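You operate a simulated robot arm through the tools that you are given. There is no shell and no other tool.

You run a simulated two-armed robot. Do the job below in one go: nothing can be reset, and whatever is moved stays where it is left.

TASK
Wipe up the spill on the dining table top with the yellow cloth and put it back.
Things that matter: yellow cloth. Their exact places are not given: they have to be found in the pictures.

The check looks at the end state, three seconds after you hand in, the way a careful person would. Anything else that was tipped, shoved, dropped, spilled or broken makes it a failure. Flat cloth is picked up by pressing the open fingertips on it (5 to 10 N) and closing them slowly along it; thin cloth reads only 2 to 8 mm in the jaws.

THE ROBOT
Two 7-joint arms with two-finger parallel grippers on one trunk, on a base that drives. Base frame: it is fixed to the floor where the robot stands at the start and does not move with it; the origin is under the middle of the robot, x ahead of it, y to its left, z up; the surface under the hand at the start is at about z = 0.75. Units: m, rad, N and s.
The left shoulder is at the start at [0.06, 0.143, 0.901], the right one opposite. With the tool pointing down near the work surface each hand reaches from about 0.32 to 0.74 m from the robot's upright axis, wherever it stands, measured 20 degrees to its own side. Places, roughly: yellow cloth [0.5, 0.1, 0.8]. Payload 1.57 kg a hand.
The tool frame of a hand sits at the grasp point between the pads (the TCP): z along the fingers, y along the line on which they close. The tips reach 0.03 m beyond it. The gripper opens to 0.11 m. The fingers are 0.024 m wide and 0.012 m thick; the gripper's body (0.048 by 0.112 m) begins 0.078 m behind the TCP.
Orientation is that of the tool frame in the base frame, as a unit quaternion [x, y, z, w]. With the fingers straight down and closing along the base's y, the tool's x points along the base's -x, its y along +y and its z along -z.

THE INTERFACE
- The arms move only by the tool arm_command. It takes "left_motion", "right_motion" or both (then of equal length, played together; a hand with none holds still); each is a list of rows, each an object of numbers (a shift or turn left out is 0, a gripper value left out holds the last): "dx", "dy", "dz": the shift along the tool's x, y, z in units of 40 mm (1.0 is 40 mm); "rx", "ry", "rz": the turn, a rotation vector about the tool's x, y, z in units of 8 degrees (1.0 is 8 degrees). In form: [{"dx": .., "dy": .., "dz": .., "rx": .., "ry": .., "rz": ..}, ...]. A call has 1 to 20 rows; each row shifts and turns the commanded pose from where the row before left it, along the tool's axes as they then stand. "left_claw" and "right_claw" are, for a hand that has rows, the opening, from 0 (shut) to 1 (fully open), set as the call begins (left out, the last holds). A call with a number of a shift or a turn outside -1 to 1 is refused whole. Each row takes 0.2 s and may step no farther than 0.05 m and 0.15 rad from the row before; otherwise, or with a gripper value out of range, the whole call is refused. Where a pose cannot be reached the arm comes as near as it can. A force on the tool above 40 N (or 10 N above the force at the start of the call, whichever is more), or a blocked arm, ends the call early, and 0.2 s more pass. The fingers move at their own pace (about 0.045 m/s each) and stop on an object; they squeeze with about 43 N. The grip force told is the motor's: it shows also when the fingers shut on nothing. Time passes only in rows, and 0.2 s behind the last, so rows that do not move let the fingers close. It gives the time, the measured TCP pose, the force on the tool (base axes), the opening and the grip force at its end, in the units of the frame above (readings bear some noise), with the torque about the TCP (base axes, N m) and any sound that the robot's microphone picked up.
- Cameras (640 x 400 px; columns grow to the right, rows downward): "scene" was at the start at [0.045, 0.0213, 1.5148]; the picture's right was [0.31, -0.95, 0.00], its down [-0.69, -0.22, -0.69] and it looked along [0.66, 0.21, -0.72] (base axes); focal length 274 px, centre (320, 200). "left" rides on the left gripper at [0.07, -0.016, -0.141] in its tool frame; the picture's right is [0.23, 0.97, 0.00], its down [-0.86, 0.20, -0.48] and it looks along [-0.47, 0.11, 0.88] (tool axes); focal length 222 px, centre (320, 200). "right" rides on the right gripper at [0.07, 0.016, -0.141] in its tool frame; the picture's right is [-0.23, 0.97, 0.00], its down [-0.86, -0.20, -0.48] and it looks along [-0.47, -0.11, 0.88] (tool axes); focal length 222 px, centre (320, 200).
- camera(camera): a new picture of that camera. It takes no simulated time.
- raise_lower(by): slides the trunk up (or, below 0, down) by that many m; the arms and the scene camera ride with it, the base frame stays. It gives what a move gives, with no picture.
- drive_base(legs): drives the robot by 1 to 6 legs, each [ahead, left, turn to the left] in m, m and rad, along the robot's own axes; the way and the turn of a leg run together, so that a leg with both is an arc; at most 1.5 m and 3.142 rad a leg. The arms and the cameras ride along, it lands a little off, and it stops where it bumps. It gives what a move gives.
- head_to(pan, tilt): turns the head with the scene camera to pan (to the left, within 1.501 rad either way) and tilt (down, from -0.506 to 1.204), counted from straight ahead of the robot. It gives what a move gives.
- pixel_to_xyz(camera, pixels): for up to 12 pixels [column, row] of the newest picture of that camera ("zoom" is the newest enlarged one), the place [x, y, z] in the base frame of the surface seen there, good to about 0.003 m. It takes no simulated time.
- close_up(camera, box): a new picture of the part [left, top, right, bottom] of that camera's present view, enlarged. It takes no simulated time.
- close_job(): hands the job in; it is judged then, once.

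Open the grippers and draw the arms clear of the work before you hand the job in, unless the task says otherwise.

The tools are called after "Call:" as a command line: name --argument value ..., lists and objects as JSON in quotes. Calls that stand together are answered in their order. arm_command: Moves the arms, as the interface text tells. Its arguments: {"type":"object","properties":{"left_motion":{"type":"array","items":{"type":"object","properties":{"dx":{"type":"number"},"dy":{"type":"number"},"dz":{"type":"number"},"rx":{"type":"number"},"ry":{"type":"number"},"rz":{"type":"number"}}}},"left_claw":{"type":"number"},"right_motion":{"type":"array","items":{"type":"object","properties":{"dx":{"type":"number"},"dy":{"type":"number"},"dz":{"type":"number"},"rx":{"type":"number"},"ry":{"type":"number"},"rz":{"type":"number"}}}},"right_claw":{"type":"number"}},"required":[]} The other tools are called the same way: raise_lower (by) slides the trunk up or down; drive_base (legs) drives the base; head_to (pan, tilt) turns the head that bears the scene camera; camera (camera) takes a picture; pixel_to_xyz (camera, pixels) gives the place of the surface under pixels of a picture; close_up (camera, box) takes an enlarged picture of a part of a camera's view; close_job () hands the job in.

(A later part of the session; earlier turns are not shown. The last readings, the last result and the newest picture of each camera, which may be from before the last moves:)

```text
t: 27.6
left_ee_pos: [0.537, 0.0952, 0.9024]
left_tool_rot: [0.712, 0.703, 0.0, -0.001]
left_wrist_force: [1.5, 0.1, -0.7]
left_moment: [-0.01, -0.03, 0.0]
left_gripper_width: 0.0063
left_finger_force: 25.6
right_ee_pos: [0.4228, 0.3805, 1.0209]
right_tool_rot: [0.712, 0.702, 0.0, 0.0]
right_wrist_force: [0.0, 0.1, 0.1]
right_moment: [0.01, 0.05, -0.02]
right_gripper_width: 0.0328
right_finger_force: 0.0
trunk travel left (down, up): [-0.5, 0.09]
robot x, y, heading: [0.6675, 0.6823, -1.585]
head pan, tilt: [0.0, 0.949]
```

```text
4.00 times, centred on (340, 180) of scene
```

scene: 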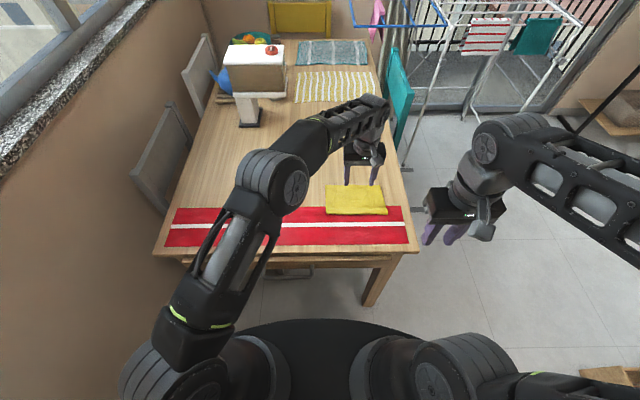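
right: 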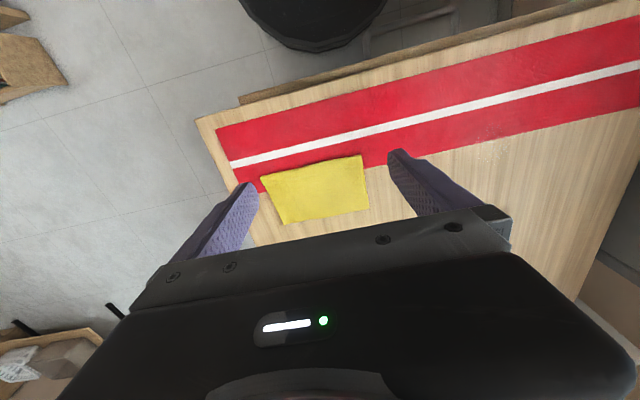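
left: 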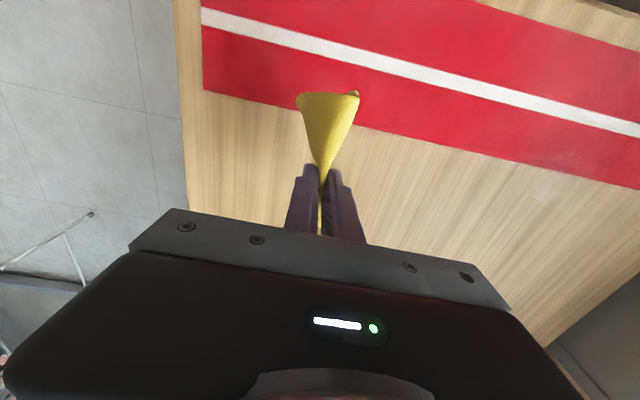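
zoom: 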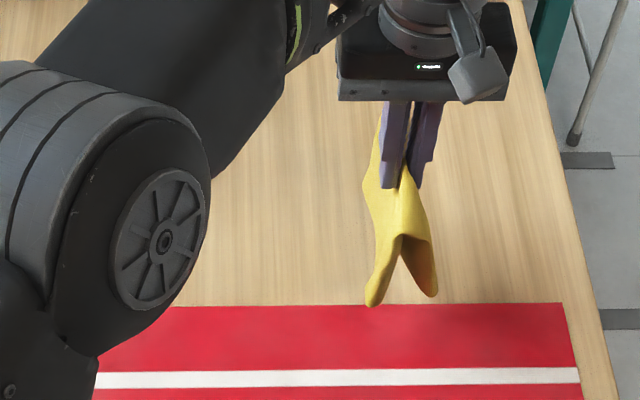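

The cloth hangs cleanly from the jaws and the runner didn't move. I carry it over to above the spill (0.88, 0.11) and look.

Call:
arm_command --left_motion '[{"dx": 0.055, "dy": 0.857}, {"dx": 0.055, "dy": 0.857}, {"dx": 0.055, "dy": 0.857}, {"dx": 0.055, "dy": 0.857}, {"dx": 0.055, "dy": 0.857}, {"dx": 0.055, "dy": 0.857}, {"dx": 0.055, "dy": 0.857}, {"dx": 0.055, "dy": 0.857}, {"dx": 0.055, "dy": 0.857}, {"dx": 0.055, "dy": 0.857}, {"dz": 0}, {"dz": 0}]'

Call:
camera --camera "left"

Call:
camera --camera "scene"

Call:
close_up --camera "scene" --box '[200, 150, 320, 225]'

```text
t: 30.2
left_ee_pos: [0.8811, 0.1133, 0.9021]
left_tool_rot: [0.712, 0.702, 0.0, 0.001]
left_wrist_force: [0.4, 0.3, -0.5]
left_moment: [0.02, 0.01, 0.03]
left_gripper_width: 0.0059
left_finger_force: 25.9
right_ee_pos: [0.4233, 0.381, 1.0209]
right_tool_rot: [0.712, 0.702, 0.0, 0.0]
right_wrist_force: [0.6, -0.6, -0.2]
right_moment: [0.02, -0.01, -0.01]
right_gripper_width: 0.0331
right_finger_force: 0.1
trunk travel left (down, up): [-0.5, 0.09]
robot x, y, heading: [0.6678, 0.6783, -1.585]
head pan, tilt: [0.0, 0.949]
```

```text
taken
```

left: 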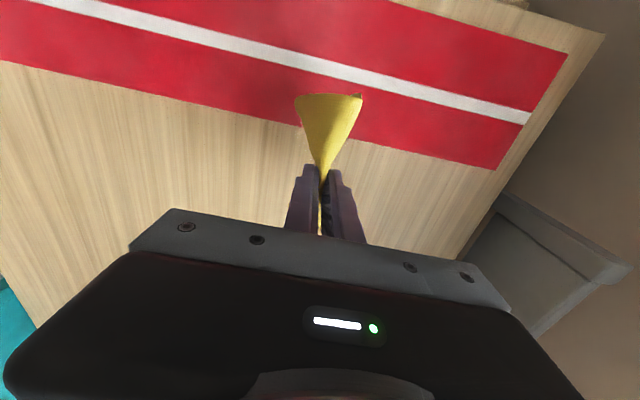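

```text
taken
```

scene: 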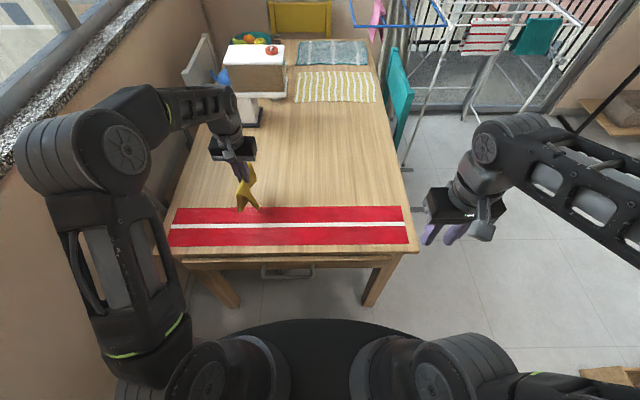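

```text
5.33 times, centred on (260, 188) of scene
```

zoom: 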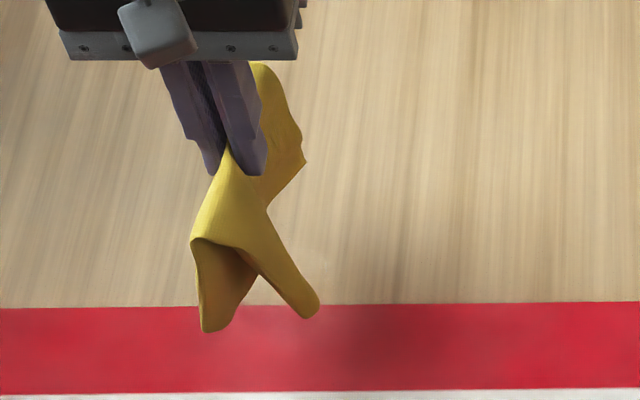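

The cloth hangs right over the spill. I check elbow clearance to the wall and lower most of the way.

Call:
pixel_to_xyz --camera "scene" --pixels '[[30, 150], [60, 120], [90, 140], [125, 150]]'

Call:
arm_command --left_motion '[{"dz": 0.5}, {"dz": 0.5}, {"dz": 0.5}, {"dz": 0.4}, {"dz": 0.3}, {"dz": 0.2}, {"dz": 0}]'

Call:
close_up --camera "left" --box '[160, 40, 480, 240]'

Call:
close_up --camera "scene" --box '[200, 150, 320, 225]'

```text
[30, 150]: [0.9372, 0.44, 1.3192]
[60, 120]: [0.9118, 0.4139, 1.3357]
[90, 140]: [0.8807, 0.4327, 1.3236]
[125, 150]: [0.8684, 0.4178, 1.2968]
```

```text
t: 31.8
left_ee_pos: [0.8806, 0.1127, 0.8057]
left_tool_rot: [0.712, 0.702, 0.0, 0.001]
left_wrist_force: [0.2, 0.0, 0.3]
left_moment: [0.0, -0.01, -0.05]
left_gripper_width: 0.0057
left_finger_force: 25.9
right_ee_pos: [0.4226, 0.3808, 1.0206]
right_tool_rot: [0.712, 0.702, 0.0, 0.0]
right_wrist_force: [-0.6, 0.6, -0.1]
right_moment: [-0.02, 0.0, 0.0]
right_gripper_width: 0.0329
right_finger_force: 0.1
trunk travel left (down, up): [-0.5, 0.09]
robot x, y, heading: [0.6665, 0.6811, -1.585]
head pan, tilt: [0.0, 0.949]
```

```text
2.00 times, centred on (320, 140) of left
```

zoom: 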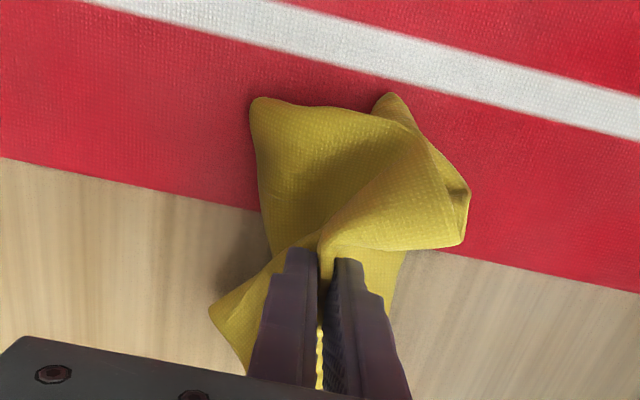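

```text
5.33 times, centred on (260, 188) of scene
```

zoom: 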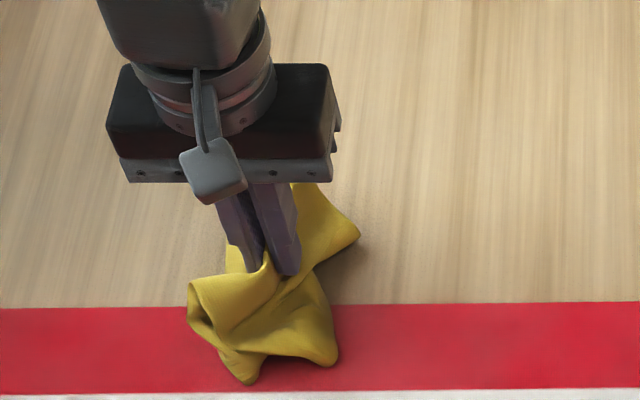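

The cloth is folding down onto the spill. I creep down until light pressure builds.

Call:
arm_command --left_motion '[{"dz": 0.12}, {"dz": 0.1}, {"dz": 0.08}, {"dz": 0}]'

```text
t: 32.8
left_ee_pos: [0.8818, 0.1114, 0.7943]
left_tool_rot: [0.712, 0.702, 0.0, 0.0]
left_wrist_force: [-0.3, -0.2, 0.0]
left_moment: [0.0, -0.01, 0.02]
left_gripper_width: 0.0059
left_finger_force: 25.6
right_ee_pos: [0.4229, 0.3802, 1.0213]
right_tool_rot: [0.712, 0.702, 0.0, 0.0]
right_wrist_force: [-0.1, 0.3, -0.2]
right_moment: [0.0, -0.02, 0.04]
right_gripper_width: 0.033
right_finger_force: 0.1
trunk travel left (down, up): [-0.5, 0.09]
robot x, y, heading: [0.6697, 0.6843, -1.589]
head pan, tilt: [0.0, 0.949]
```

No force yet at TCP z 0.794; I go on down in small steps.

Call:
arm_command --left_motion '[{"dz": 0.08}, {"dz": 0.06}, {"dz": 0.05}, {"dz": 0}]'

```text
t: 33.8
left_ee_pos: [0.8817, 0.1112, 0.7856]
left_tool_rot: [0.712, 0.702, 0.0, 0.0]
left_wrist_force: [-0.4, 0.6, 2.1]
left_moment: [0.02, 0.04, 0.03]
left_gripper_width: 0.006
left_finger_force: 25.5
right_ee_pos: [0.4224, 0.3813, 1.0216]
right_tool_rot: [0.712, 0.702, 0.0, 0.0]
right_wrist_force: [-0.9, -0.7, -0.8]
right_moment: [-0.02, 0.01, -0.03]
right_gripper_width: 0.0329
right_finger_force: 0.1
trunk travel left (down, up): [-0.5, 0.09]
robot x, y, heading: [0.6678, 0.6775, -1.585]
head pan, tilt: [0.0, 0.949]
```

2.1 N contact. I add ~1 mm and do a first short test stroke along x, watching force and the runner.

Call:
arm_command --left_motion '[{"dz": 0.03}, {"dy": 0.25}, {"dy": 0.25}, {"dy": 0.25}, {"dy": 0.25}, {"dy": 0}]'

Call:
close_up --camera "left" --box '[160, 40, 480, 240]'

Call:
close_up --camera "scene" --box '[200, 150, 320, 225]'

```text
t: 35.2
left_ee_pos: [0.9213, 0.1104, 0.7851]
left_tool_rot: [0.712, 0.702, 0.0, 0.0]
left_wrist_force: [-1.1, -0.4, 4.3]
left_moment: [0.04, 0.04, -0.02]
left_gripper_width: 0.0059
left_finger_force: 25.8
right_ee_pos: [0.4223, 0.3803, 1.0215]
right_tool_rot: [0.712, 0.702, 0.0, 0.0]
right_wrist_force: [0.0, -0.5, 0.1]
right_moment: [0.0, 0.02, 0.0]
right_gripper_width: 0.0333
right_finger_force: 0.0
trunk travel left (down, up): [-0.5, 0.09]
robot x, y, heading: [0.6631, 0.6803, -1.585]
head pan, tilt: [0.0, 0.949]
```

```text
2.00 times, centred on (320, 140) of left
```

zoom: 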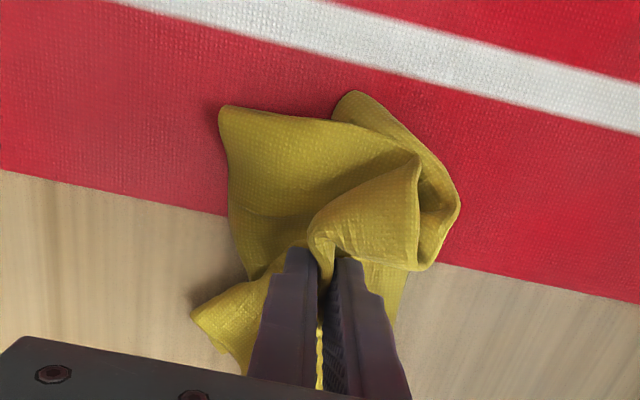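

```text
5.33 times, centred on (260, 188) of scene
```

zoom: 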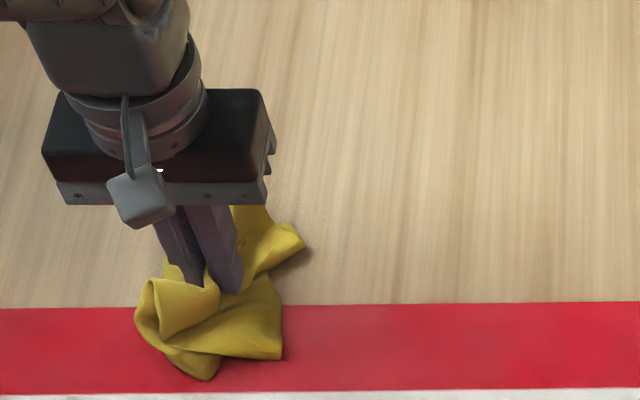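

Light pressure (4.3 N), cloth moves with the fingers and the runner stays put. I continue wiping back and forth along x on the bare-table side.

Call:
arm_command --left_motion '[{"dy": -0.25}, {"dy": -0.25}, {"dy": -0.25}, {"dy": -0.25}, {"dy": -0.25}, {"dy": -0.25}, {"dy": -0.25}, {"dy": -0.25}, {"dy": -0.25}, {"dx": -0.4}, {"dy": 0.25}, {"dy": 0.25}, {"dy": 0.25}, {"dy": 0.25}, {"dy": 0.25}, {"dy": 0.25}, {"dy": 0.25}, {"dy": 0.25}, {"dy": 0.25}, {"dy": 0}]'

Call:
close_up --camera "left" --box '[160, 40, 480, 240]'

Call:
close_up --camera "scene" --box '[200, 150, 320, 225]'

```text
t: 39.4
left_ee_pos: [0.9203, 0.0941, 0.7852]
left_tool_rot: [0.711, 0.703, 0.0, 0.0]
left_wrist_force: [-0.2, 0.7, 0.6]
left_moment: [-0.01, -0.01, 0.01]
left_gripper_width: 0.0061
left_finger_force: 25.4
right_ee_pos: [0.4227, 0.3795, 1.0212]
right_tool_rot: [0.712, 0.702, 0.0, 0.0]
right_wrist_force: [0.0, -0.1, -0.5]
right_moment: [-0.01, -0.02, 0.01]
right_gripper_width: 0.0329
right_finger_force: 0.1
trunk travel left (down, up): [-0.5, 0.09]
robot x, y, heading: [0.6666, 0.6777, -1.586]
head pan, tilt: [0.0, 0.949]
```

```text
2.00 times, centred on (320, 140) of left
```

zoom: 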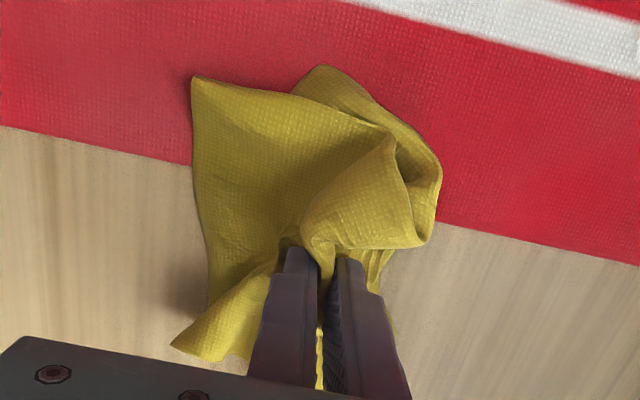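

```text
5.33 times, centred on (260, 188) of scene
```

zoom: 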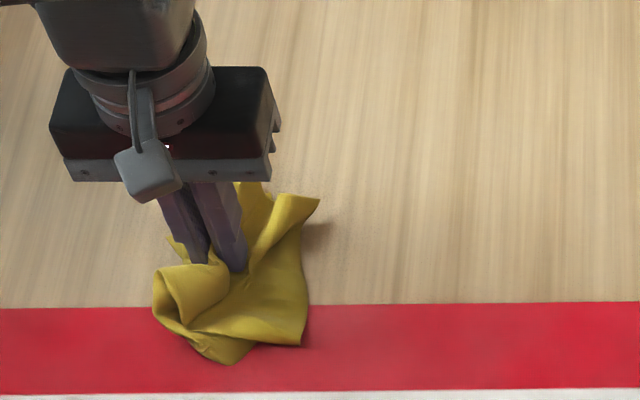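

Force dropped to 0.6 N off the runner edge; I press ~1.5 mm more and keep stroking at y≈0.094 and 0.077.

Call:
arm_command --left_motion '[{"dz": 0.035}, {"dy": -0.28}, {"dy": -0.28}, {"dy": -0.28}, {"dy": -0.28}, {"dy": -0.28}, {"dy": -0.28}, {"dy": -0.28}, {"dy": -0.28}, {"dx": -0.42}, {"dy": 0.28}, {"dy": 0.28}, {"dy": 0.28}, {"dy": 0.28}, {"dy": 0.28}, {"dy": 0.28}, {"dy": 0.28}, {"dy": 0.28}, {"dy": 0}]'

Call:
close_up --camera "left" --box '[160, 40, 480, 240]'

Call:
close_up --camera "scene" --box '[200, 150, 320, 225]'

```text
t: 43.4
left_ee_pos: [0.9193, 0.0784, 0.7844]
left_tool_rot: [0.712, 0.702, 0.0, 0.0]
left_wrist_force: [-1.9, -0.7, 3.8]
left_moment: [-0.01, 0.0, 0.0]
left_gripper_width: 0.0056
left_finger_force: 25.5
right_ee_pos: [0.422, 0.3807, 1.0211]
right_tool_rot: [0.712, 0.702, 0.001, 0.0]
right_wrist_force: [-0.3, 0.0, 0.7]
right_moment: [0.02, 0.01, 0.01]
right_gripper_width: 0.0329
right_finger_force: 0.1
trunk travel left (down, up): [-0.5, 0.09]
robot x, y, heading: [0.6639, 0.678, -1.589]
head pan, tilt: [0.0, 0.949]
```

```text
2.00 times, centred on (320, 140) of left
```

zoom: 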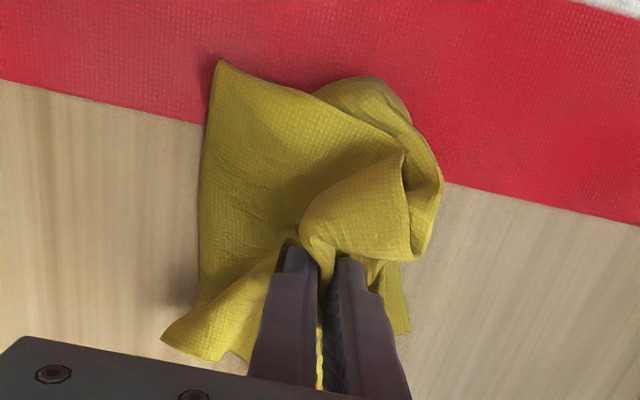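

```text
5.33 times, centred on (260, 188) of scene
```

zoom: 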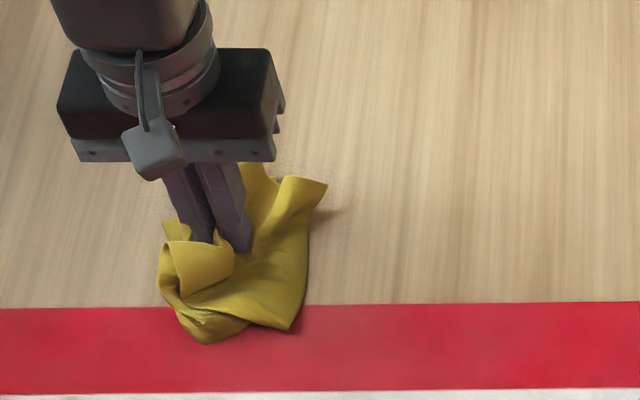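

Good pressure (3.8 N). One more pass along y≈0.062 to cover the spill's far edge, then back along y≈0.085.

Call:
arm_command --left_motion '[{"dx": -0.38}, {"dy": -0.28}, {"dy": -0.28}, {"dy": -0.28}, {"dy": -0.28}, {"dy": -0.28}, {"dy": -0.28}, {"dy": -0.28}, {"dy": -0.28}, {"dx": 0.6}, {"dy": 0.28}, {"dy": 0.28}, {"dy": 0.28}, {"dy": 0.28}, {"dy": 0.28}, {"dy": 0.28}, {"dy": 0.28}, {"dy": 0.28}, {"dy": 0}]'

Call:
close_up --camera "scene" --box '[200, 150, 320, 225]'

```text
t: 47.4
left_ee_pos: [0.9187, 0.0885, 0.783]
left_tool_rot: [0.712, 0.702, 0.0, 0.0]
left_wrist_force: [-2.5, 0.1, 6.3]
left_moment: [0.0, 0.05, -0.01]
left_gripper_width: 0.0056
left_finger_force: 26.1
right_ee_pos: [0.4215, 0.3811, 1.022]
right_tool_rot: [0.712, 0.702, 0.0, 0.0]
right_wrist_force: [-0.1, -0.8, 0.0]
right_moment: [-0.02, 0.04, 0.02]
right_gripper_width: 0.0329
right_finger_force: 0.1
trunk travel left (down, up): [-0.5, 0.09]
robot x, y, heading: [0.666, 0.6805, -1.585]
head pan, tilt: [0.0, 0.949]
```

```text
5.33 times, centred on (260, 188) of scene
```

zoom: 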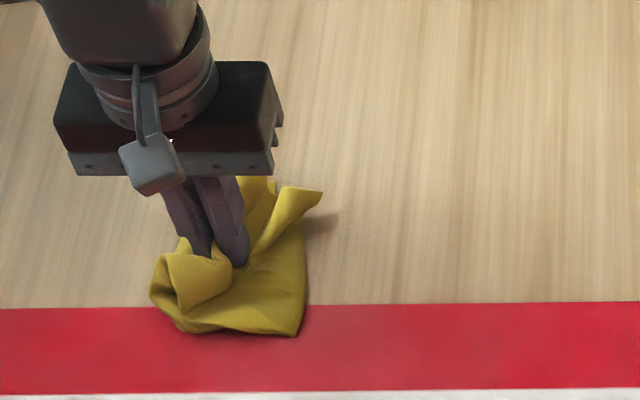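

Now the runner part: I lift ~12 mm, shift onto the runner (y≈0.133), and lower gently again.

Call:
arm_command --left_motion '[{"dz": -0.3}, {"dx": 0.55}, {"dx": 0.55}, {"dz": 0.12}, {"dz": 0.08}, {"dz": 0}]'

```text
t: 48.8
left_ee_pos: [0.9208, 0.1324, 0.7875]
left_tool_rot: [0.712, 0.702, -0.001, 0.0]
left_wrist_force: [0.1, 0.1, 0.6]
left_moment: [-0.03, 0.04, 0.01]
left_gripper_width: 0.006
left_finger_force: 25.7
right_ee_pos: [0.4229, 0.3794, 1.0201]
right_tool_rot: [0.712, 0.702, 0.0, 0.0]
right_wrist_force: [0.3, 0.2, -0.7]
right_moment: [0.0, -0.01, 0.02]
right_gripper_width: 0.033
right_finger_force: 0.0
trunk travel left (down, up): [-0.5, 0.09]
robot x, y, heading: [0.6633, 0.6778, -1.59]
head pan, tilt: [0.0, 0.949]
```

Barely touching at z 0.7875. I press ~1.2 mm more and stroke along x on the runner at y≈0.133 then 0.148.

Call:
arm_command --left_motion '[{"dz": 0.035}, {"dy": -0.28}, {"dy": -0.28}, {"dy": -0.28}, {"dy": -0.28}, {"dy": -0.28}, {"dy": -0.28}, {"dy": -0.28}, {"dy": -0.28}, {"dy": 0}]'

Call:
close_up --camera "left" --box '[160, 40, 480, 240]'

Call:
close_up --camera "scene" --box '[200, 160, 320, 235]'

```text
t: 51.0
left_ee_pos: [0.8309, 0.1329, 0.7875]
left_tool_rot: [0.712, 0.702, 0.0, 0.0]
left_wrist_force: [0.0, -0.6, 0.4]
left_moment: [0.0, -0.04, -0.02]
left_gripper_width: 0.0058
left_finger_force: 25.2
right_ee_pos: [0.4233, 0.38, 1.0211]
right_tool_rot: [0.713, 0.701, 0.0, 0.0]
right_wrist_force: [0.5, 0.0, 0.2]
right_moment: [-0.02, 0.0, 0.01]
right_gripper_width: 0.0332
right_finger_force: 0.1
trunk travel left (down, up): [-0.5, 0.09]
robot x, y, heading: [0.6655, 0.6801, -1.583]
head pan, tilt: [0.0, 0.949]
```

```text
2.00 times, centred on (320, 140) of left
```

zoom: 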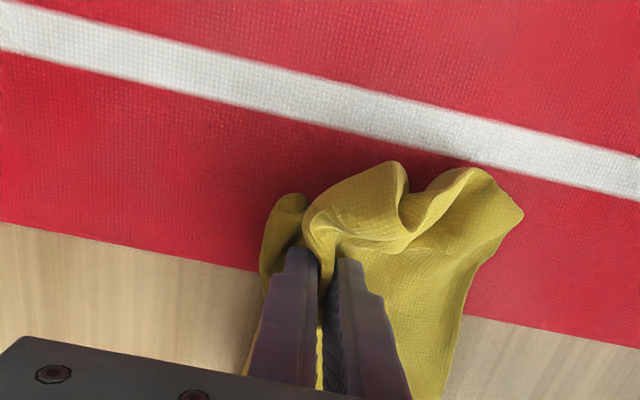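

```text
5.33 times, centred on (260, 198) of scene
```

zoom: 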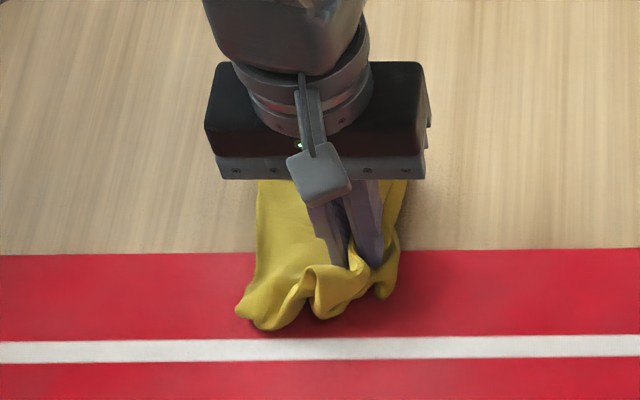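

Force is only 0.4 N here, so I press ~2 mm more and stroke forward again along y≈0.133.

Call:
arm_command --left_motion '[{"dz": 0.03}, {"dz": 0.025}, {"dy": 0}]'

```text
t: 51.8
left_ee_pos: [0.8316, 0.1329, 0.7847]
left_tool_rot: [0.712, 0.702, 0.0, 0.0]
left_wrist_force: [-0.1, -0.2, 2.0]
left_moment: [-0.03, 0.05, -0.02]
left_gripper_width: 0.0059
left_finger_force: 25.8
right_ee_pos: [0.422, 0.3793, 1.0206]
right_tool_rot: [0.712, 0.702, 0.0, 0.0]
right_wrist_force: [-0.1, 0.4, 0.9]
right_moment: [0.0, 0.01, -0.02]
right_gripper_width: 0.033
right_finger_force: 0.0
trunk travel left (down, up): [-0.5, 0.09]
robot x, y, heading: [0.6626, 0.6794, -1.583]
head pan, tilt: [0.0, 0.949]
```

2.0 N; I add ~1 mm and stroke forward, step to y≈0.149, and stroke back.

Call:
arm_command --left_motion '[{"dz": 0.025}, {"dy": 0.28}, {"dy": 0.28}, {"dy": 0.28}, {"dy": 0.28}, {"dy": 0.28}, {"dy": 0.28}, {"dy": 0.28}, {"dy": 0.28}, {"dx": 0.4}, {"dy": -0.28}, {"dy": -0.28}, {"dy": -0.28}, {"dy": -0.28}, {"dy": -0.28}, {"dy": -0.28}, {"dy": -0.28}, {"dy": -0.28}, {"dy": 0}]'

Call:
close_up --camera "left" --box '[160, 40, 480, 240]'

Call:
close_up --camera "scene" --box '[200, 160, 320, 235]'

```text
t: 55.8
left_ee_pos: [0.8317, 0.1498, 0.7822]
left_tool_rot: [0.712, 0.702, -0.001, 0.001]
left_wrist_force: [2.6, -0.4, 6.7]
left_moment: [0.04, -0.12, -0.03]
left_gripper_width: 0.0058
left_finger_force: 25.6
right_ee_pos: [0.4238, 0.3808, 1.0214]
right_tool_rot: [0.712, 0.702, 0.001, 0.0]
right_wrist_force: [0.3, -0.1, 0.0]
right_moment: [0.0, 0.0, -0.03]
right_gripper_width: 0.0328
right_finger_force: 0.1
trunk travel left (down, up): [-0.5, 0.09]
robot x, y, heading: [0.6628, 0.6768, -1.585]
head pan, tilt: [0.0, 0.949]
```

```text
2.00 times, centred on (320, 140) of left
```

zoom: 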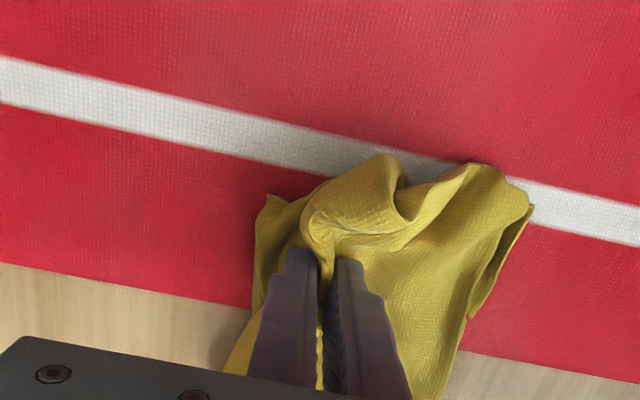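

```text
5.33 times, centred on (260, 198) of scene
```

zoom: 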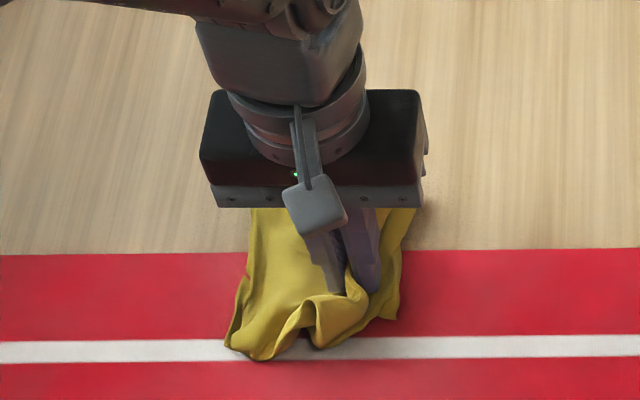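

Force 6.7 N and the runner still hasn't moved. I ease up slightly, stroke forward at y≈0.163 and back at y≈0.125.

Call:
arm_command --left_motion '[{"dz": -0.01, "dx": 0.35}, {"dy": 0.28}, {"dy": 0.28}, {"dy": 0.28}, {"dy": 0.28}, {"dy": 0.28}, {"dy": 0.28}, {"dy": 0.28}, {"dy": 0.28}, {"dx": -0.45}, {"dx": -0.5}, {"dy": -0.28}, {"dy": -0.28}, {"dy": -0.28}, {"dy": -0.28}, {"dy": -0.28}, {"dy": -0.28}, {"dy": -0.28}, {"dy": -0.28}, {"dy": 0}]'

Call:
close_up --camera "scene" --box '[200, 160, 320, 235]'

```text
t: 60.0
left_ee_pos: [0.8308, 0.1248, 0.7842]
left_tool_rot: [0.712, 0.702, 0.001, 0.0]
left_wrist_force: [0.4, -0.7, 2.9]
left_moment: [0.02, -0.04, -0.04]
left_gripper_width: 0.0062
left_finger_force: 25.7
right_ee_pos: [0.4224, 0.3806, 1.0209]
right_tool_rot: [0.712, 0.702, 0.0, 0.0]
right_wrist_force: [-0.4, 0.0, -1.0]
right_moment: [-0.02, 0.0, 0.01]
right_gripper_width: 0.0328
right_finger_force: 0.0
trunk travel left (down, up): [-0.5, 0.09]
robot x, y, heading: [0.6632, 0.6806, -1.585]
head pan, tilt: [0.0, 0.949]
```

```text
5.33 times, centred on (260, 198) of scene
```

zoom: 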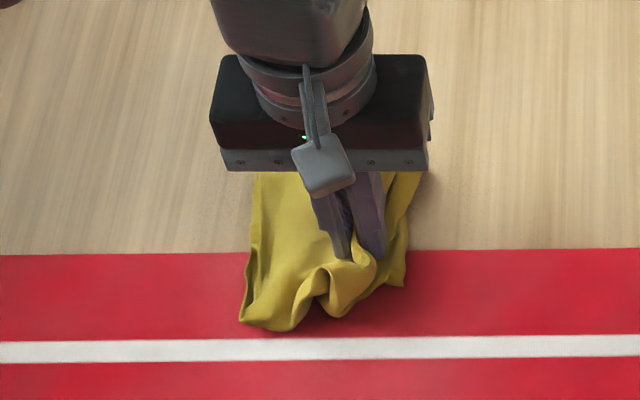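

Passes done across the whole patch. I lift the cloth straight up and move toward x≈0.72 to inspect the spill area.

Call:
arm_command --left_motion '[{"dz": -0.3}, {"dz": -0.5}, {"dz": -0.6}, {"dz": -0.6}, {"dz": -0.6}, {"dz": -0.6}, {"dy": -0.7}, {"dy": -0.7}, {"dy": -0.7}, {"dy": -0.7}, {"dy": 0}]'

Call:
camera --camera "scene"

Call:
close_up --camera "scene" --box '[220, 175, 300, 225]'

Call:
camera --camera "left"

```text
t: 62.4
left_ee_pos: [0.7185, 0.1272, 0.9137]
left_tool_rot: [0.713, 0.702, -0.001, 0.001]
left_wrist_force: [0.3, -0.1, -1.2]
left_moment: [0.0, -0.04, 0.04]
left_gripper_width: 0.0058
left_finger_force: 25.7
right_ee_pos: [0.423, 0.3801, 1.0213]
right_tool_rot: [0.712, 0.702, 0.0, 0.0]
right_wrist_force: [-0.7, 0.8, 0.4]
right_moment: [0.01, 0.01, 0.0]
right_gripper_width: 0.0331
right_finger_force: 0.0
trunk travel left (down, up): [-0.5, 0.09]
robot x, y, heading: [0.6691, 0.6784, -1.588]
head pan, tilt: [0.0, 0.949]
```

```text
taken
```

scene: 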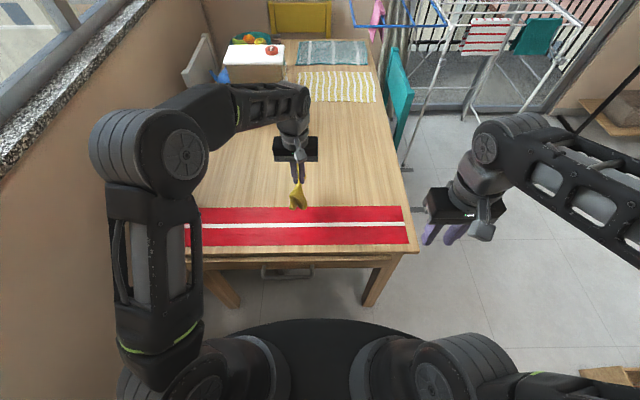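

```text
8.00 times, centred on (260, 200) of scene
```

zoom: 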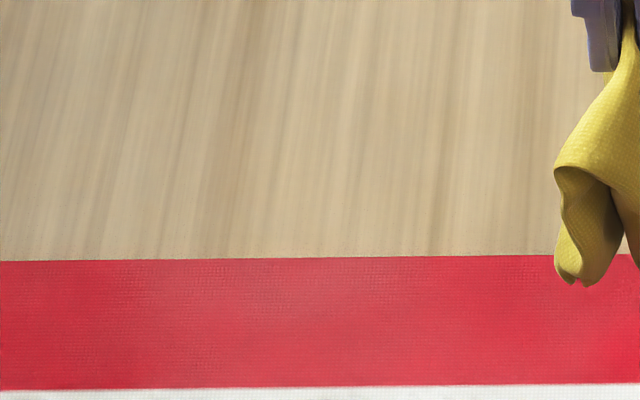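

```text
taken
```

left: 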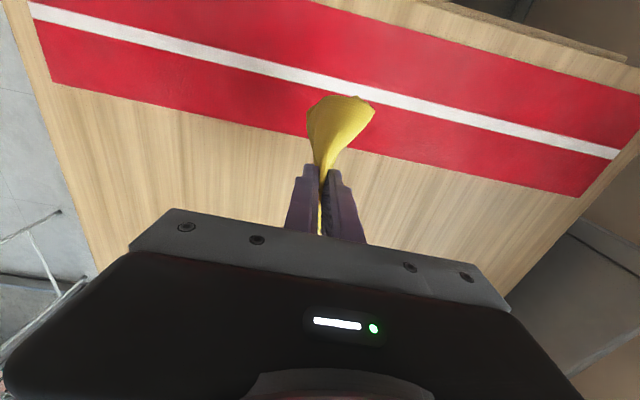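

The pale patch seems gone. I zoom tighter from both cameras to be sure no residue is left.

Call:
close_up --camera "scene" --box '[230, 187, 278, 217]'

Call:
close_up --camera "left" --box '[360, 100, 520, 200]'

Call:
close_up --camera "left" --box '[20, 0, 340, 200]'

```text
13.33 times, centred on (254, 202) of scene
```

zoom: 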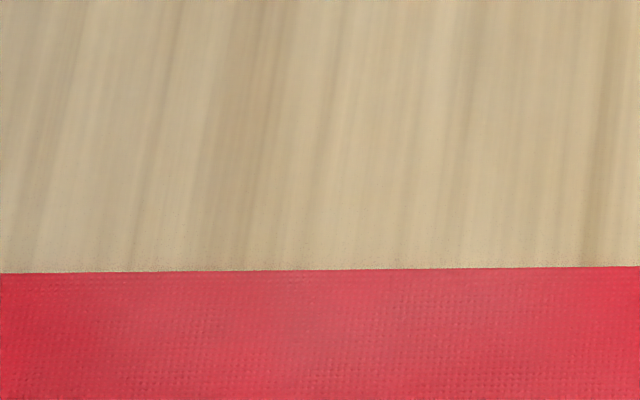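

```text
4.00 times, centred on (440, 150) of left
```

zoom: 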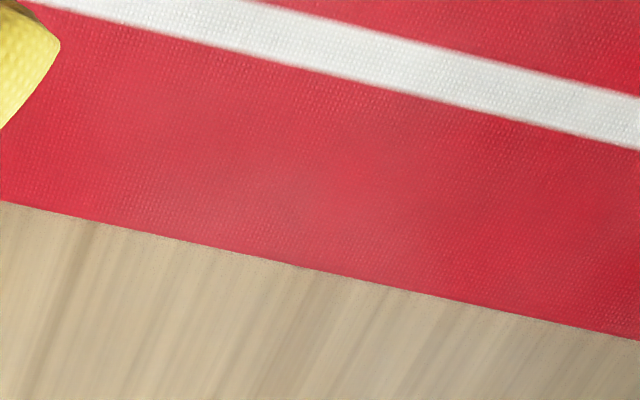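

```text
2.00 times, centred on (180, 100) of left
```

zoom: 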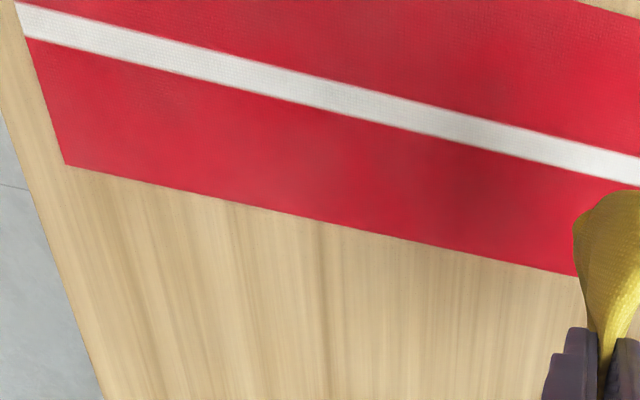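

The area is clean in every view. Now I carry the cloth back over its original spot (0.5375, 0.095).

Call:
arm_command --left_motion '[{"dx": -0.144, "dy": -0.752}, {"dx": -0.144, "dy": -0.752}, {"dx": -0.144, "dy": -0.752}, {"dx": -0.144, "dy": -0.752}, {"dx": -0.144, "dy": -0.752}, {"dx": -0.144, "dy": -0.752}, {"dx": 0}, {"dx": 0}, {"dx": 0}]'

Call:
close_up --camera "scene" --box '[290, 140, 410, 215]'

Call:
close_up --camera "left" --box '[160, 40, 480, 240]'

```text
t: 64.4
left_ee_pos: [0.5378, 0.0934, 0.9133]
left_tool_rot: [0.712, 0.702, 0.0, 0.0]
left_wrist_force: [0.6, 0.6, -0.7]
left_moment: [-0.03, -0.02, 0.01]
left_gripper_width: 0.006
left_finger_force: 25.5
right_ee_pos: [0.4234, 0.3816, 1.0213]
right_tool_rot: [0.712, 0.702, 0.0, 0.0]
right_wrist_force: [0.2, 0.0, 0.8]
right_moment: [-0.01, -0.02, 0.01]
right_gripper_width: 0.0328
right_finger_force: 0.1
trunk travel left (down, up): [-0.5, 0.09]
robot x, y, heading: [0.6668, 0.6794, -1.582]
head pan, tilt: [0.0, 0.949]
```

```text
5.33 times, centred on (350, 178) of scene
```

zoom: 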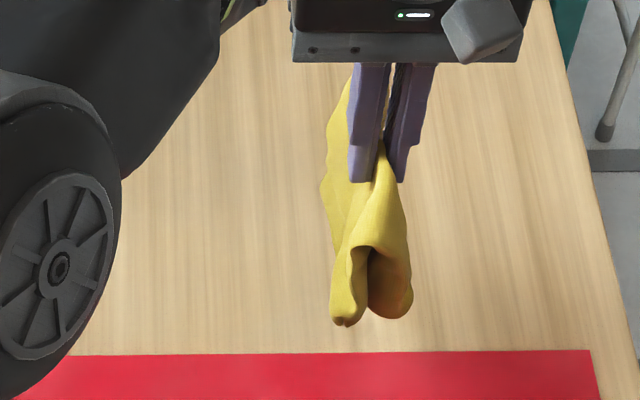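

```text
2.00 times, centred on (320, 140) of left
```

zoom: 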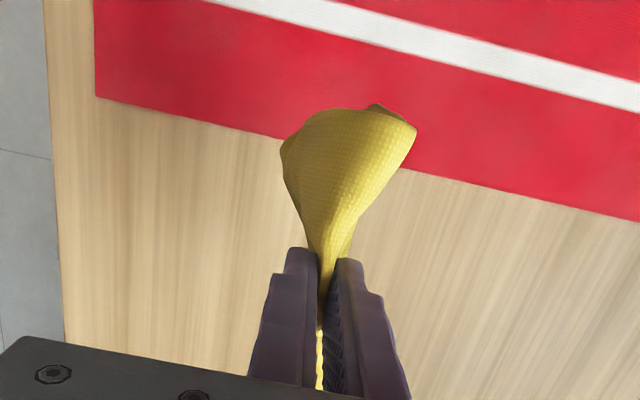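

Cloth hangs over its original place. I lower it down to just above the table.

Call:
arm_command --left_motion '[{"dz": 0.5}, {"dz": 0.5}, {"dz": 0.5}, {"dz": 0.4}, {"dz": 0.4}, {"dz": 0.3}, {"dz": 0.25}, {"dz": 0}]'

Call:
close_up --camera "scene" --box '[290, 150, 410, 225]'

Call:
close_up --camera "left" --box '[160, 40, 480, 240]'

```text
t: 66.2
left_ee_pos: [0.5375, 0.0946, 0.7983]
left_tool_rot: [0.712, 0.702, 0.0, 0.0]
left_wrist_force: [1.3, -0.5, -0.1]
left_moment: [0.01, 0.02, 0.0]
left_gripper_width: 0.0061
left_finger_force: 26.5
right_ee_pos: [0.4224, 0.3796, 1.022]
right_tool_rot: [0.712, 0.702, 0.0, -0.001]
right_wrist_force: [-0.7, 0.3, -0.4]
right_moment: [-0.02, 0.02, -0.01]
right_gripper_width: 0.0329
right_finger_force: 0.1
trunk travel left (down, up): [-0.5, 0.09]
robot x, y, heading: [0.6655, 0.683, -1.587]
head pan, tilt: [0.0, 0.949]
```

```text
5.33 times, centred on (350, 188) of scene
```

zoom: 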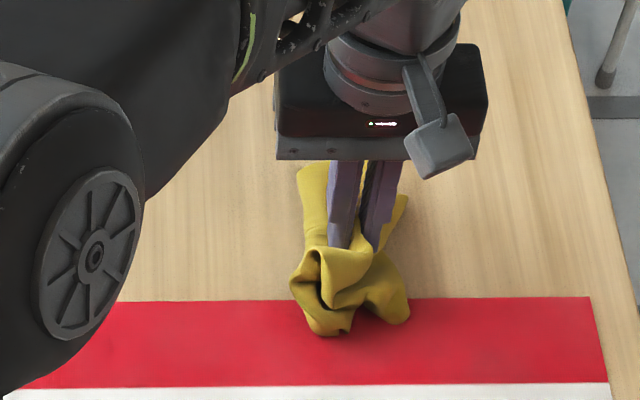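

```text
2.00 times, centred on (320, 140) of left
```

zoom: 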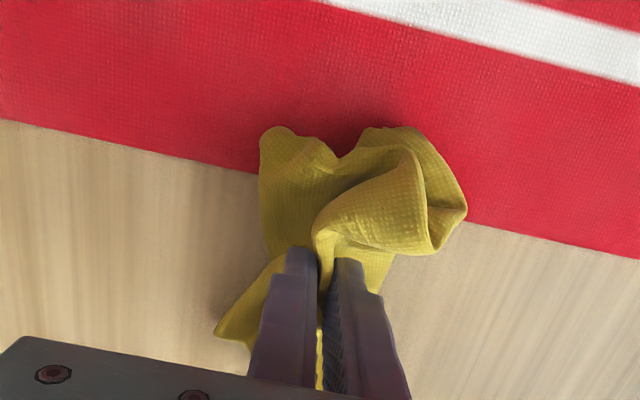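

The cloth is bunched around the tips at its original centre. I creep down to light pressure, so that opening the jaws under pressure spreads it back out.

Call:
arm_command --left_motion '[{"dz": 0.1}, {"dz": 0.08}, {"dz": 0.07}, {"dz": 0.05}, {"dz": 0}]'

```text
t: 67.4
left_ee_pos: [0.5384, 0.0934, 0.7861]
left_tool_rot: [0.712, 0.702, -0.001, 0.0]
left_wrist_force: [1.4, 0.2, 6.0]
left_moment: [-0.05, -0.05, -0.01]
left_gripper_width: 0.0059
left_finger_force: 25.8
right_ee_pos: [0.4237, 0.3804, 1.0208]
right_tool_rot: [0.712, 0.702, 0.0, -0.001]
right_wrist_force: [-0.6, 0.9, 0.5]
right_moment: [0.03, -0.01, -0.03]
right_gripper_width: 0.0332
right_finger_force: 0.0
trunk travel left (down, up): [-0.5, 0.09]
robot x, y, heading: [0.667, 0.681, -1.583]
head pan, tilt: [0.0, 0.949]
```

6.0 N of contact. I open the jaws slowly in stages under this light pressure to spread the cloth.

Call:
arm_command --left_motion '[{"dz": 0}]' --left_claw 0.15

Call:
arm_command --left_motion '[{"dz": 0}]' --left_claw 0.28

Call:
arm_command --left_motion '[{"dz": 0}]' --left_claw 0.4

Call:
close_up --camera "left" --box '[160, 40, 480, 240]'

Call:
close_up --camera "scene" --box '[290, 150, 410, 225]'

```text
t: 67.8
left_ee_pos: [0.5382, 0.0956, 0.7855]
left_tool_rot: [0.712, 0.702, 0.0, 0.0]
left_wrist_force: [-1.3, -1.0, 4.5]
left_moment: [0.0, -0.01, 0.02]
left_gripper_width: 0.0144
left_finger_force: 0.0
right_ee_pos: [0.4225, 0.3808, 1.0203]
right_tool_rot: [0.712, 0.702, 0.0, 0.0]
right_wrist_force: [-0.2, 0.4, 0.0]
right_moment: [0.0, -0.01, 0.0]
right_gripper_width: 0.0332
right_finger_force: 0.1
trunk travel left (down, up): [-0.5, 0.09]
robot x, y, heading: [0.6669, 0.6796, -1.586]
head pan, tilt: [0.0, 0.949]
```

```text
t: 68.2
left_ee_pos: [0.537, 0.0943, 0.786]
left_tool_rot: [0.712, 0.702, 0.0, -0.001]
left_wrist_force: [-1.2, 0.0, 3.3]
left_moment: [0.0, -0.01, -0.04]
left_gripper_width: 0.0291
left_finger_force: 0.0
right_ee_pos: [0.4231, 0.3816, 1.0217]
right_tool_rot: [0.712, 0.702, 0.0, 0.001]
right_wrist_force: [1.2, -1.0, -0.3]
right_moment: [0.02, 0.0, 0.03]
right_gripper_width: 0.0326
right_finger_force: 0.1
trunk travel left (down, up): [-0.5, 0.09]
robot x, y, heading: [0.6615, 0.681, -1.582]
head pan, tilt: [0.0, 0.949]
```

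```text
t: 68.6
left_ee_pos: [0.537, 0.0954, 0.7855]
left_tool_rot: [0.712, 0.703, 0.0, 0.0]
left_wrist_force: [-0.8, -0.4, 2.7]
left_moment: [0.03, 0.0, 0.01]
left_gripper_width: 0.0432
left_finger_force: 0.1
right_ee_pos: [0.4224, 0.3808, 1.0213]
right_tool_rot: [0.712, 0.702, 0.0, 0.0]
right_wrist_force: [-0.7, 0.1, 0.2]
right_moment: [0.01, -0.05, -0.01]
right_gripper_width: 0.0328
right_finger_force: 0.0
trunk travel left (down, up): [-0.5, 0.09]
robot x, y, heading: [0.6669, 0.6817, -1.582]
head pan, tilt: [0.0, 0.949]
```

```text
2.00 times, centred on (320, 140) of left
```

zoom: 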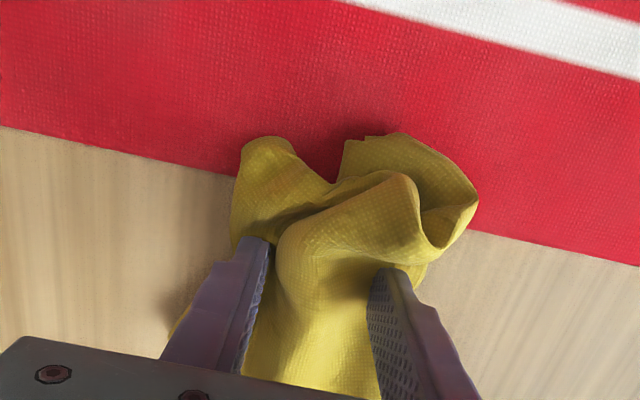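

```text
5.33 times, centred on (350, 188) of scene
```

zoom: 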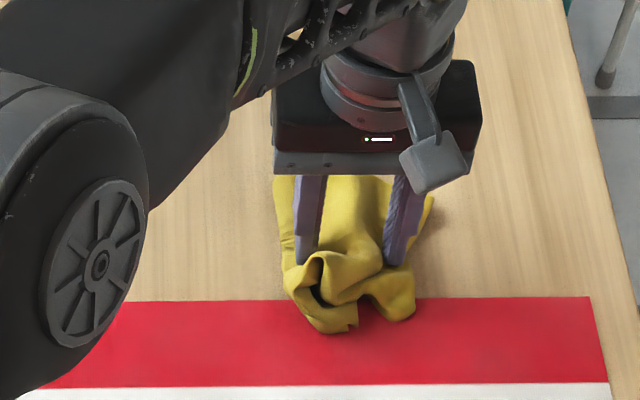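

It is spreading. I press a touch more and open further to full width.

Call:
arm_command --left_motion '[{"dz": 0.03}, {"dz": 0}]' --left_claw 0.55

Call:
arm_command --left_motion '[{"dz": 0.02}, {"dz": 0}]' --left_claw 0.75

Call:
arm_command --left_motion '[{"dz": 0}, {"dz": 0}]' --left_claw 1.0

Call:
close_up --camera "left" --box '[160, 40, 480, 240]'

Call:
close_up --camera "scene" --box '[290, 150, 410, 225]'

```text
t: 69.2
left_ee_pos: [0.539, 0.0935, 0.7848]
left_tool_rot: [0.712, 0.702, -0.001, 0.001]
left_wrist_force: [-0.8, 1.4, 3.6]
left_moment: [-0.03, -0.04, 0.02]
left_gripper_width: 0.059
left_finger_force: 0.0
right_ee_pos: [0.4231, 0.3805, 1.0201]
right_tool_rot: [0.713, 0.701, 0.0, 0.0]
right_wrist_force: [-0.2, -0.2, -0.3]
right_moment: [-0.01, 0.0, 0.03]
right_gripper_width: 0.0331
right_finger_force: 0.0
trunk travel left (down, up): [-0.5, 0.09]
robot x, y, heading: [0.666, 0.6776, -1.582]
head pan, tilt: [0.0, 0.949]
```

```text
t: 69.8
left_ee_pos: [0.5365, 0.0937, 0.7834]
left_tool_rot: [0.712, 0.702, 0.0, 0.0]
left_wrist_force: [-0.7, -0.2, 3.8]
left_moment: [-0.01, -0.01, -0.02]
left_gripper_width: 0.0802
left_finger_force: 0.1
right_ee_pos: [0.4224, 0.3806, 1.0201]
right_tool_rot: [0.712, 0.702, 0.0, 0.0]
right_wrist_force: [0.7, -0.2, 0.3]
right_moment: [0.0, -0.01, -0.01]
right_gripper_width: 0.0331
right_finger_force: 0.0
trunk travel left (down, up): [-0.5, 0.09]
robot x, y, heading: [0.6644, 0.6802, -1.585]
head pan, tilt: [0.0, 0.949]
```

```text
t: 70.4
left_ee_pos: [0.5372, 0.0941, 0.7833]
left_tool_rot: [0.713, 0.701, 0.0, 0.0]
left_wrist_force: [-1.3, -0.2, 2.3]
left_moment: [-0.03, -0.04, 0.0]
left_gripper_width: 0.1093
left_finger_force: 0.1
right_ee_pos: [0.4216, 0.38, 1.0208]
right_tool_rot: [0.712, 0.702, -0.001, 0.0]
right_wrist_force: [0.4, -0.2, -0.2]
right_moment: [0.04, 0.02, -0.01]
right_gripper_width: 0.0329
right_finger_force: 0.3
trunk travel left (down, up): [-0.5, 0.09]
robot x, y, heading: [0.6635, 0.6816, -1.583]
head pan, tilt: [0.0, 0.949]
```

```text
2.00 times, centred on (320, 140) of left
```

zoom: 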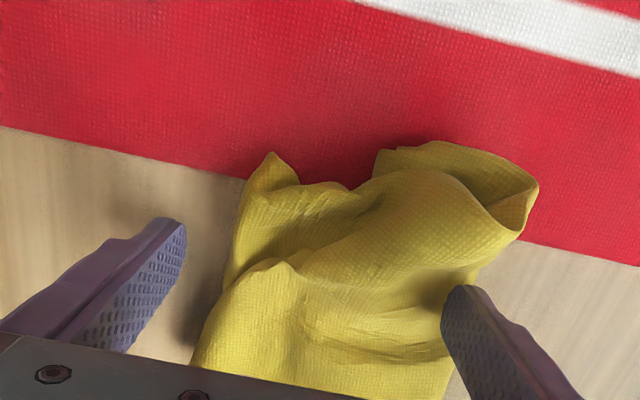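

```text
5.33 times, centred on (350, 188) of scene
```

zoom: 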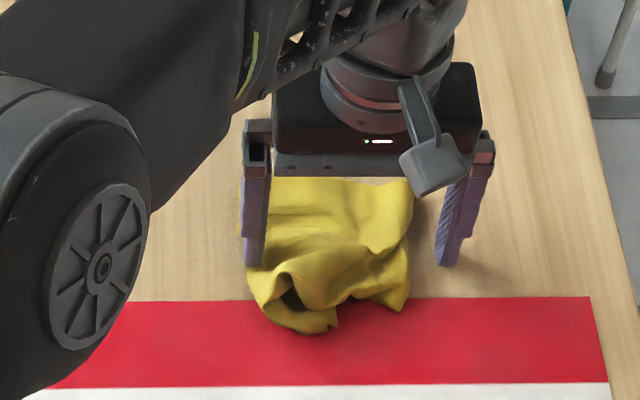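

Cloth released and spread to about 12 cm. I raise the hand straight up and look at how it lies.

Call:
arm_command --left_motion '[{"dz": -0.15}, {"dz": -0.3}, {"dz": -0.6}, {"dz": -0.8}, {"dz": -0.8}, {"dz": -0.8}, {"dz": 0}]'

Call:
camera --camera "left"

Call:
close_up --camera "scene" --box '[290, 165, 410, 240]'

Call:
pixel_to_xyz --camera "zoom" --pixels '[[245, 130], [400, 130], [410, 220], [310, 250], [260, 220], [330, 180]]'

```text
t: 72.0
left_ee_pos: [0.5379, 0.0965, 0.9212]
left_tool_rot: [0.712, 0.702, 0.0, 0.0]
left_wrist_force: [0.7, -0.6, 0.9]
left_moment: [0.01, 0.01, 0.02]
left_gripper_width: 0.11
left_finger_force: 0.1
right_ee_pos: [0.4226, 0.3806, 1.0214]
right_tool_rot: [0.712, 0.703, 0.001, 0.0]
right_wrist_force: [-0.1, -0.2, 0.5]
right_moment: [0.01, -0.04, -0.02]
right_gripper_width: 0.0328
right_finger_force: 0.2
trunk travel left (down, up): [-0.5, 0.09]
robot x, y, heading: [0.6669, 0.6791, -1.589]
head pan, tilt: [0.0, 0.949]
```

```text
taken
```

left: 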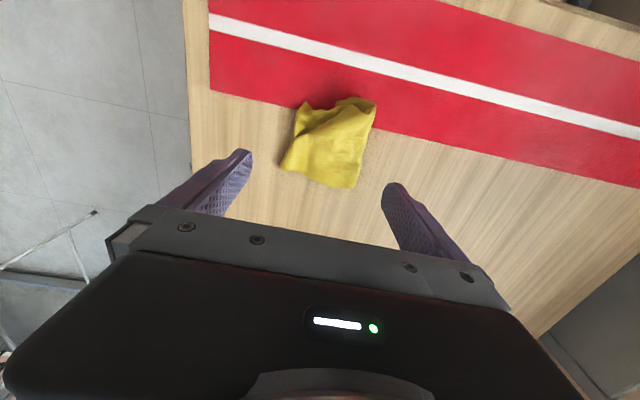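

```text
5.33 times, centred on (350, 202) of scene
```

zoom: 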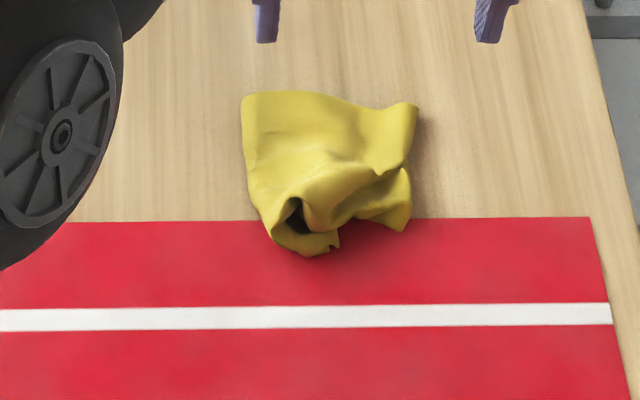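

```text
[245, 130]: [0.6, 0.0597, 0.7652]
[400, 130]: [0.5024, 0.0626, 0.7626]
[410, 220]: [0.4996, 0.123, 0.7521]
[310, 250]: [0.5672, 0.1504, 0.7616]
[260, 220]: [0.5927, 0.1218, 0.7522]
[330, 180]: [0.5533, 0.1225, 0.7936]
```

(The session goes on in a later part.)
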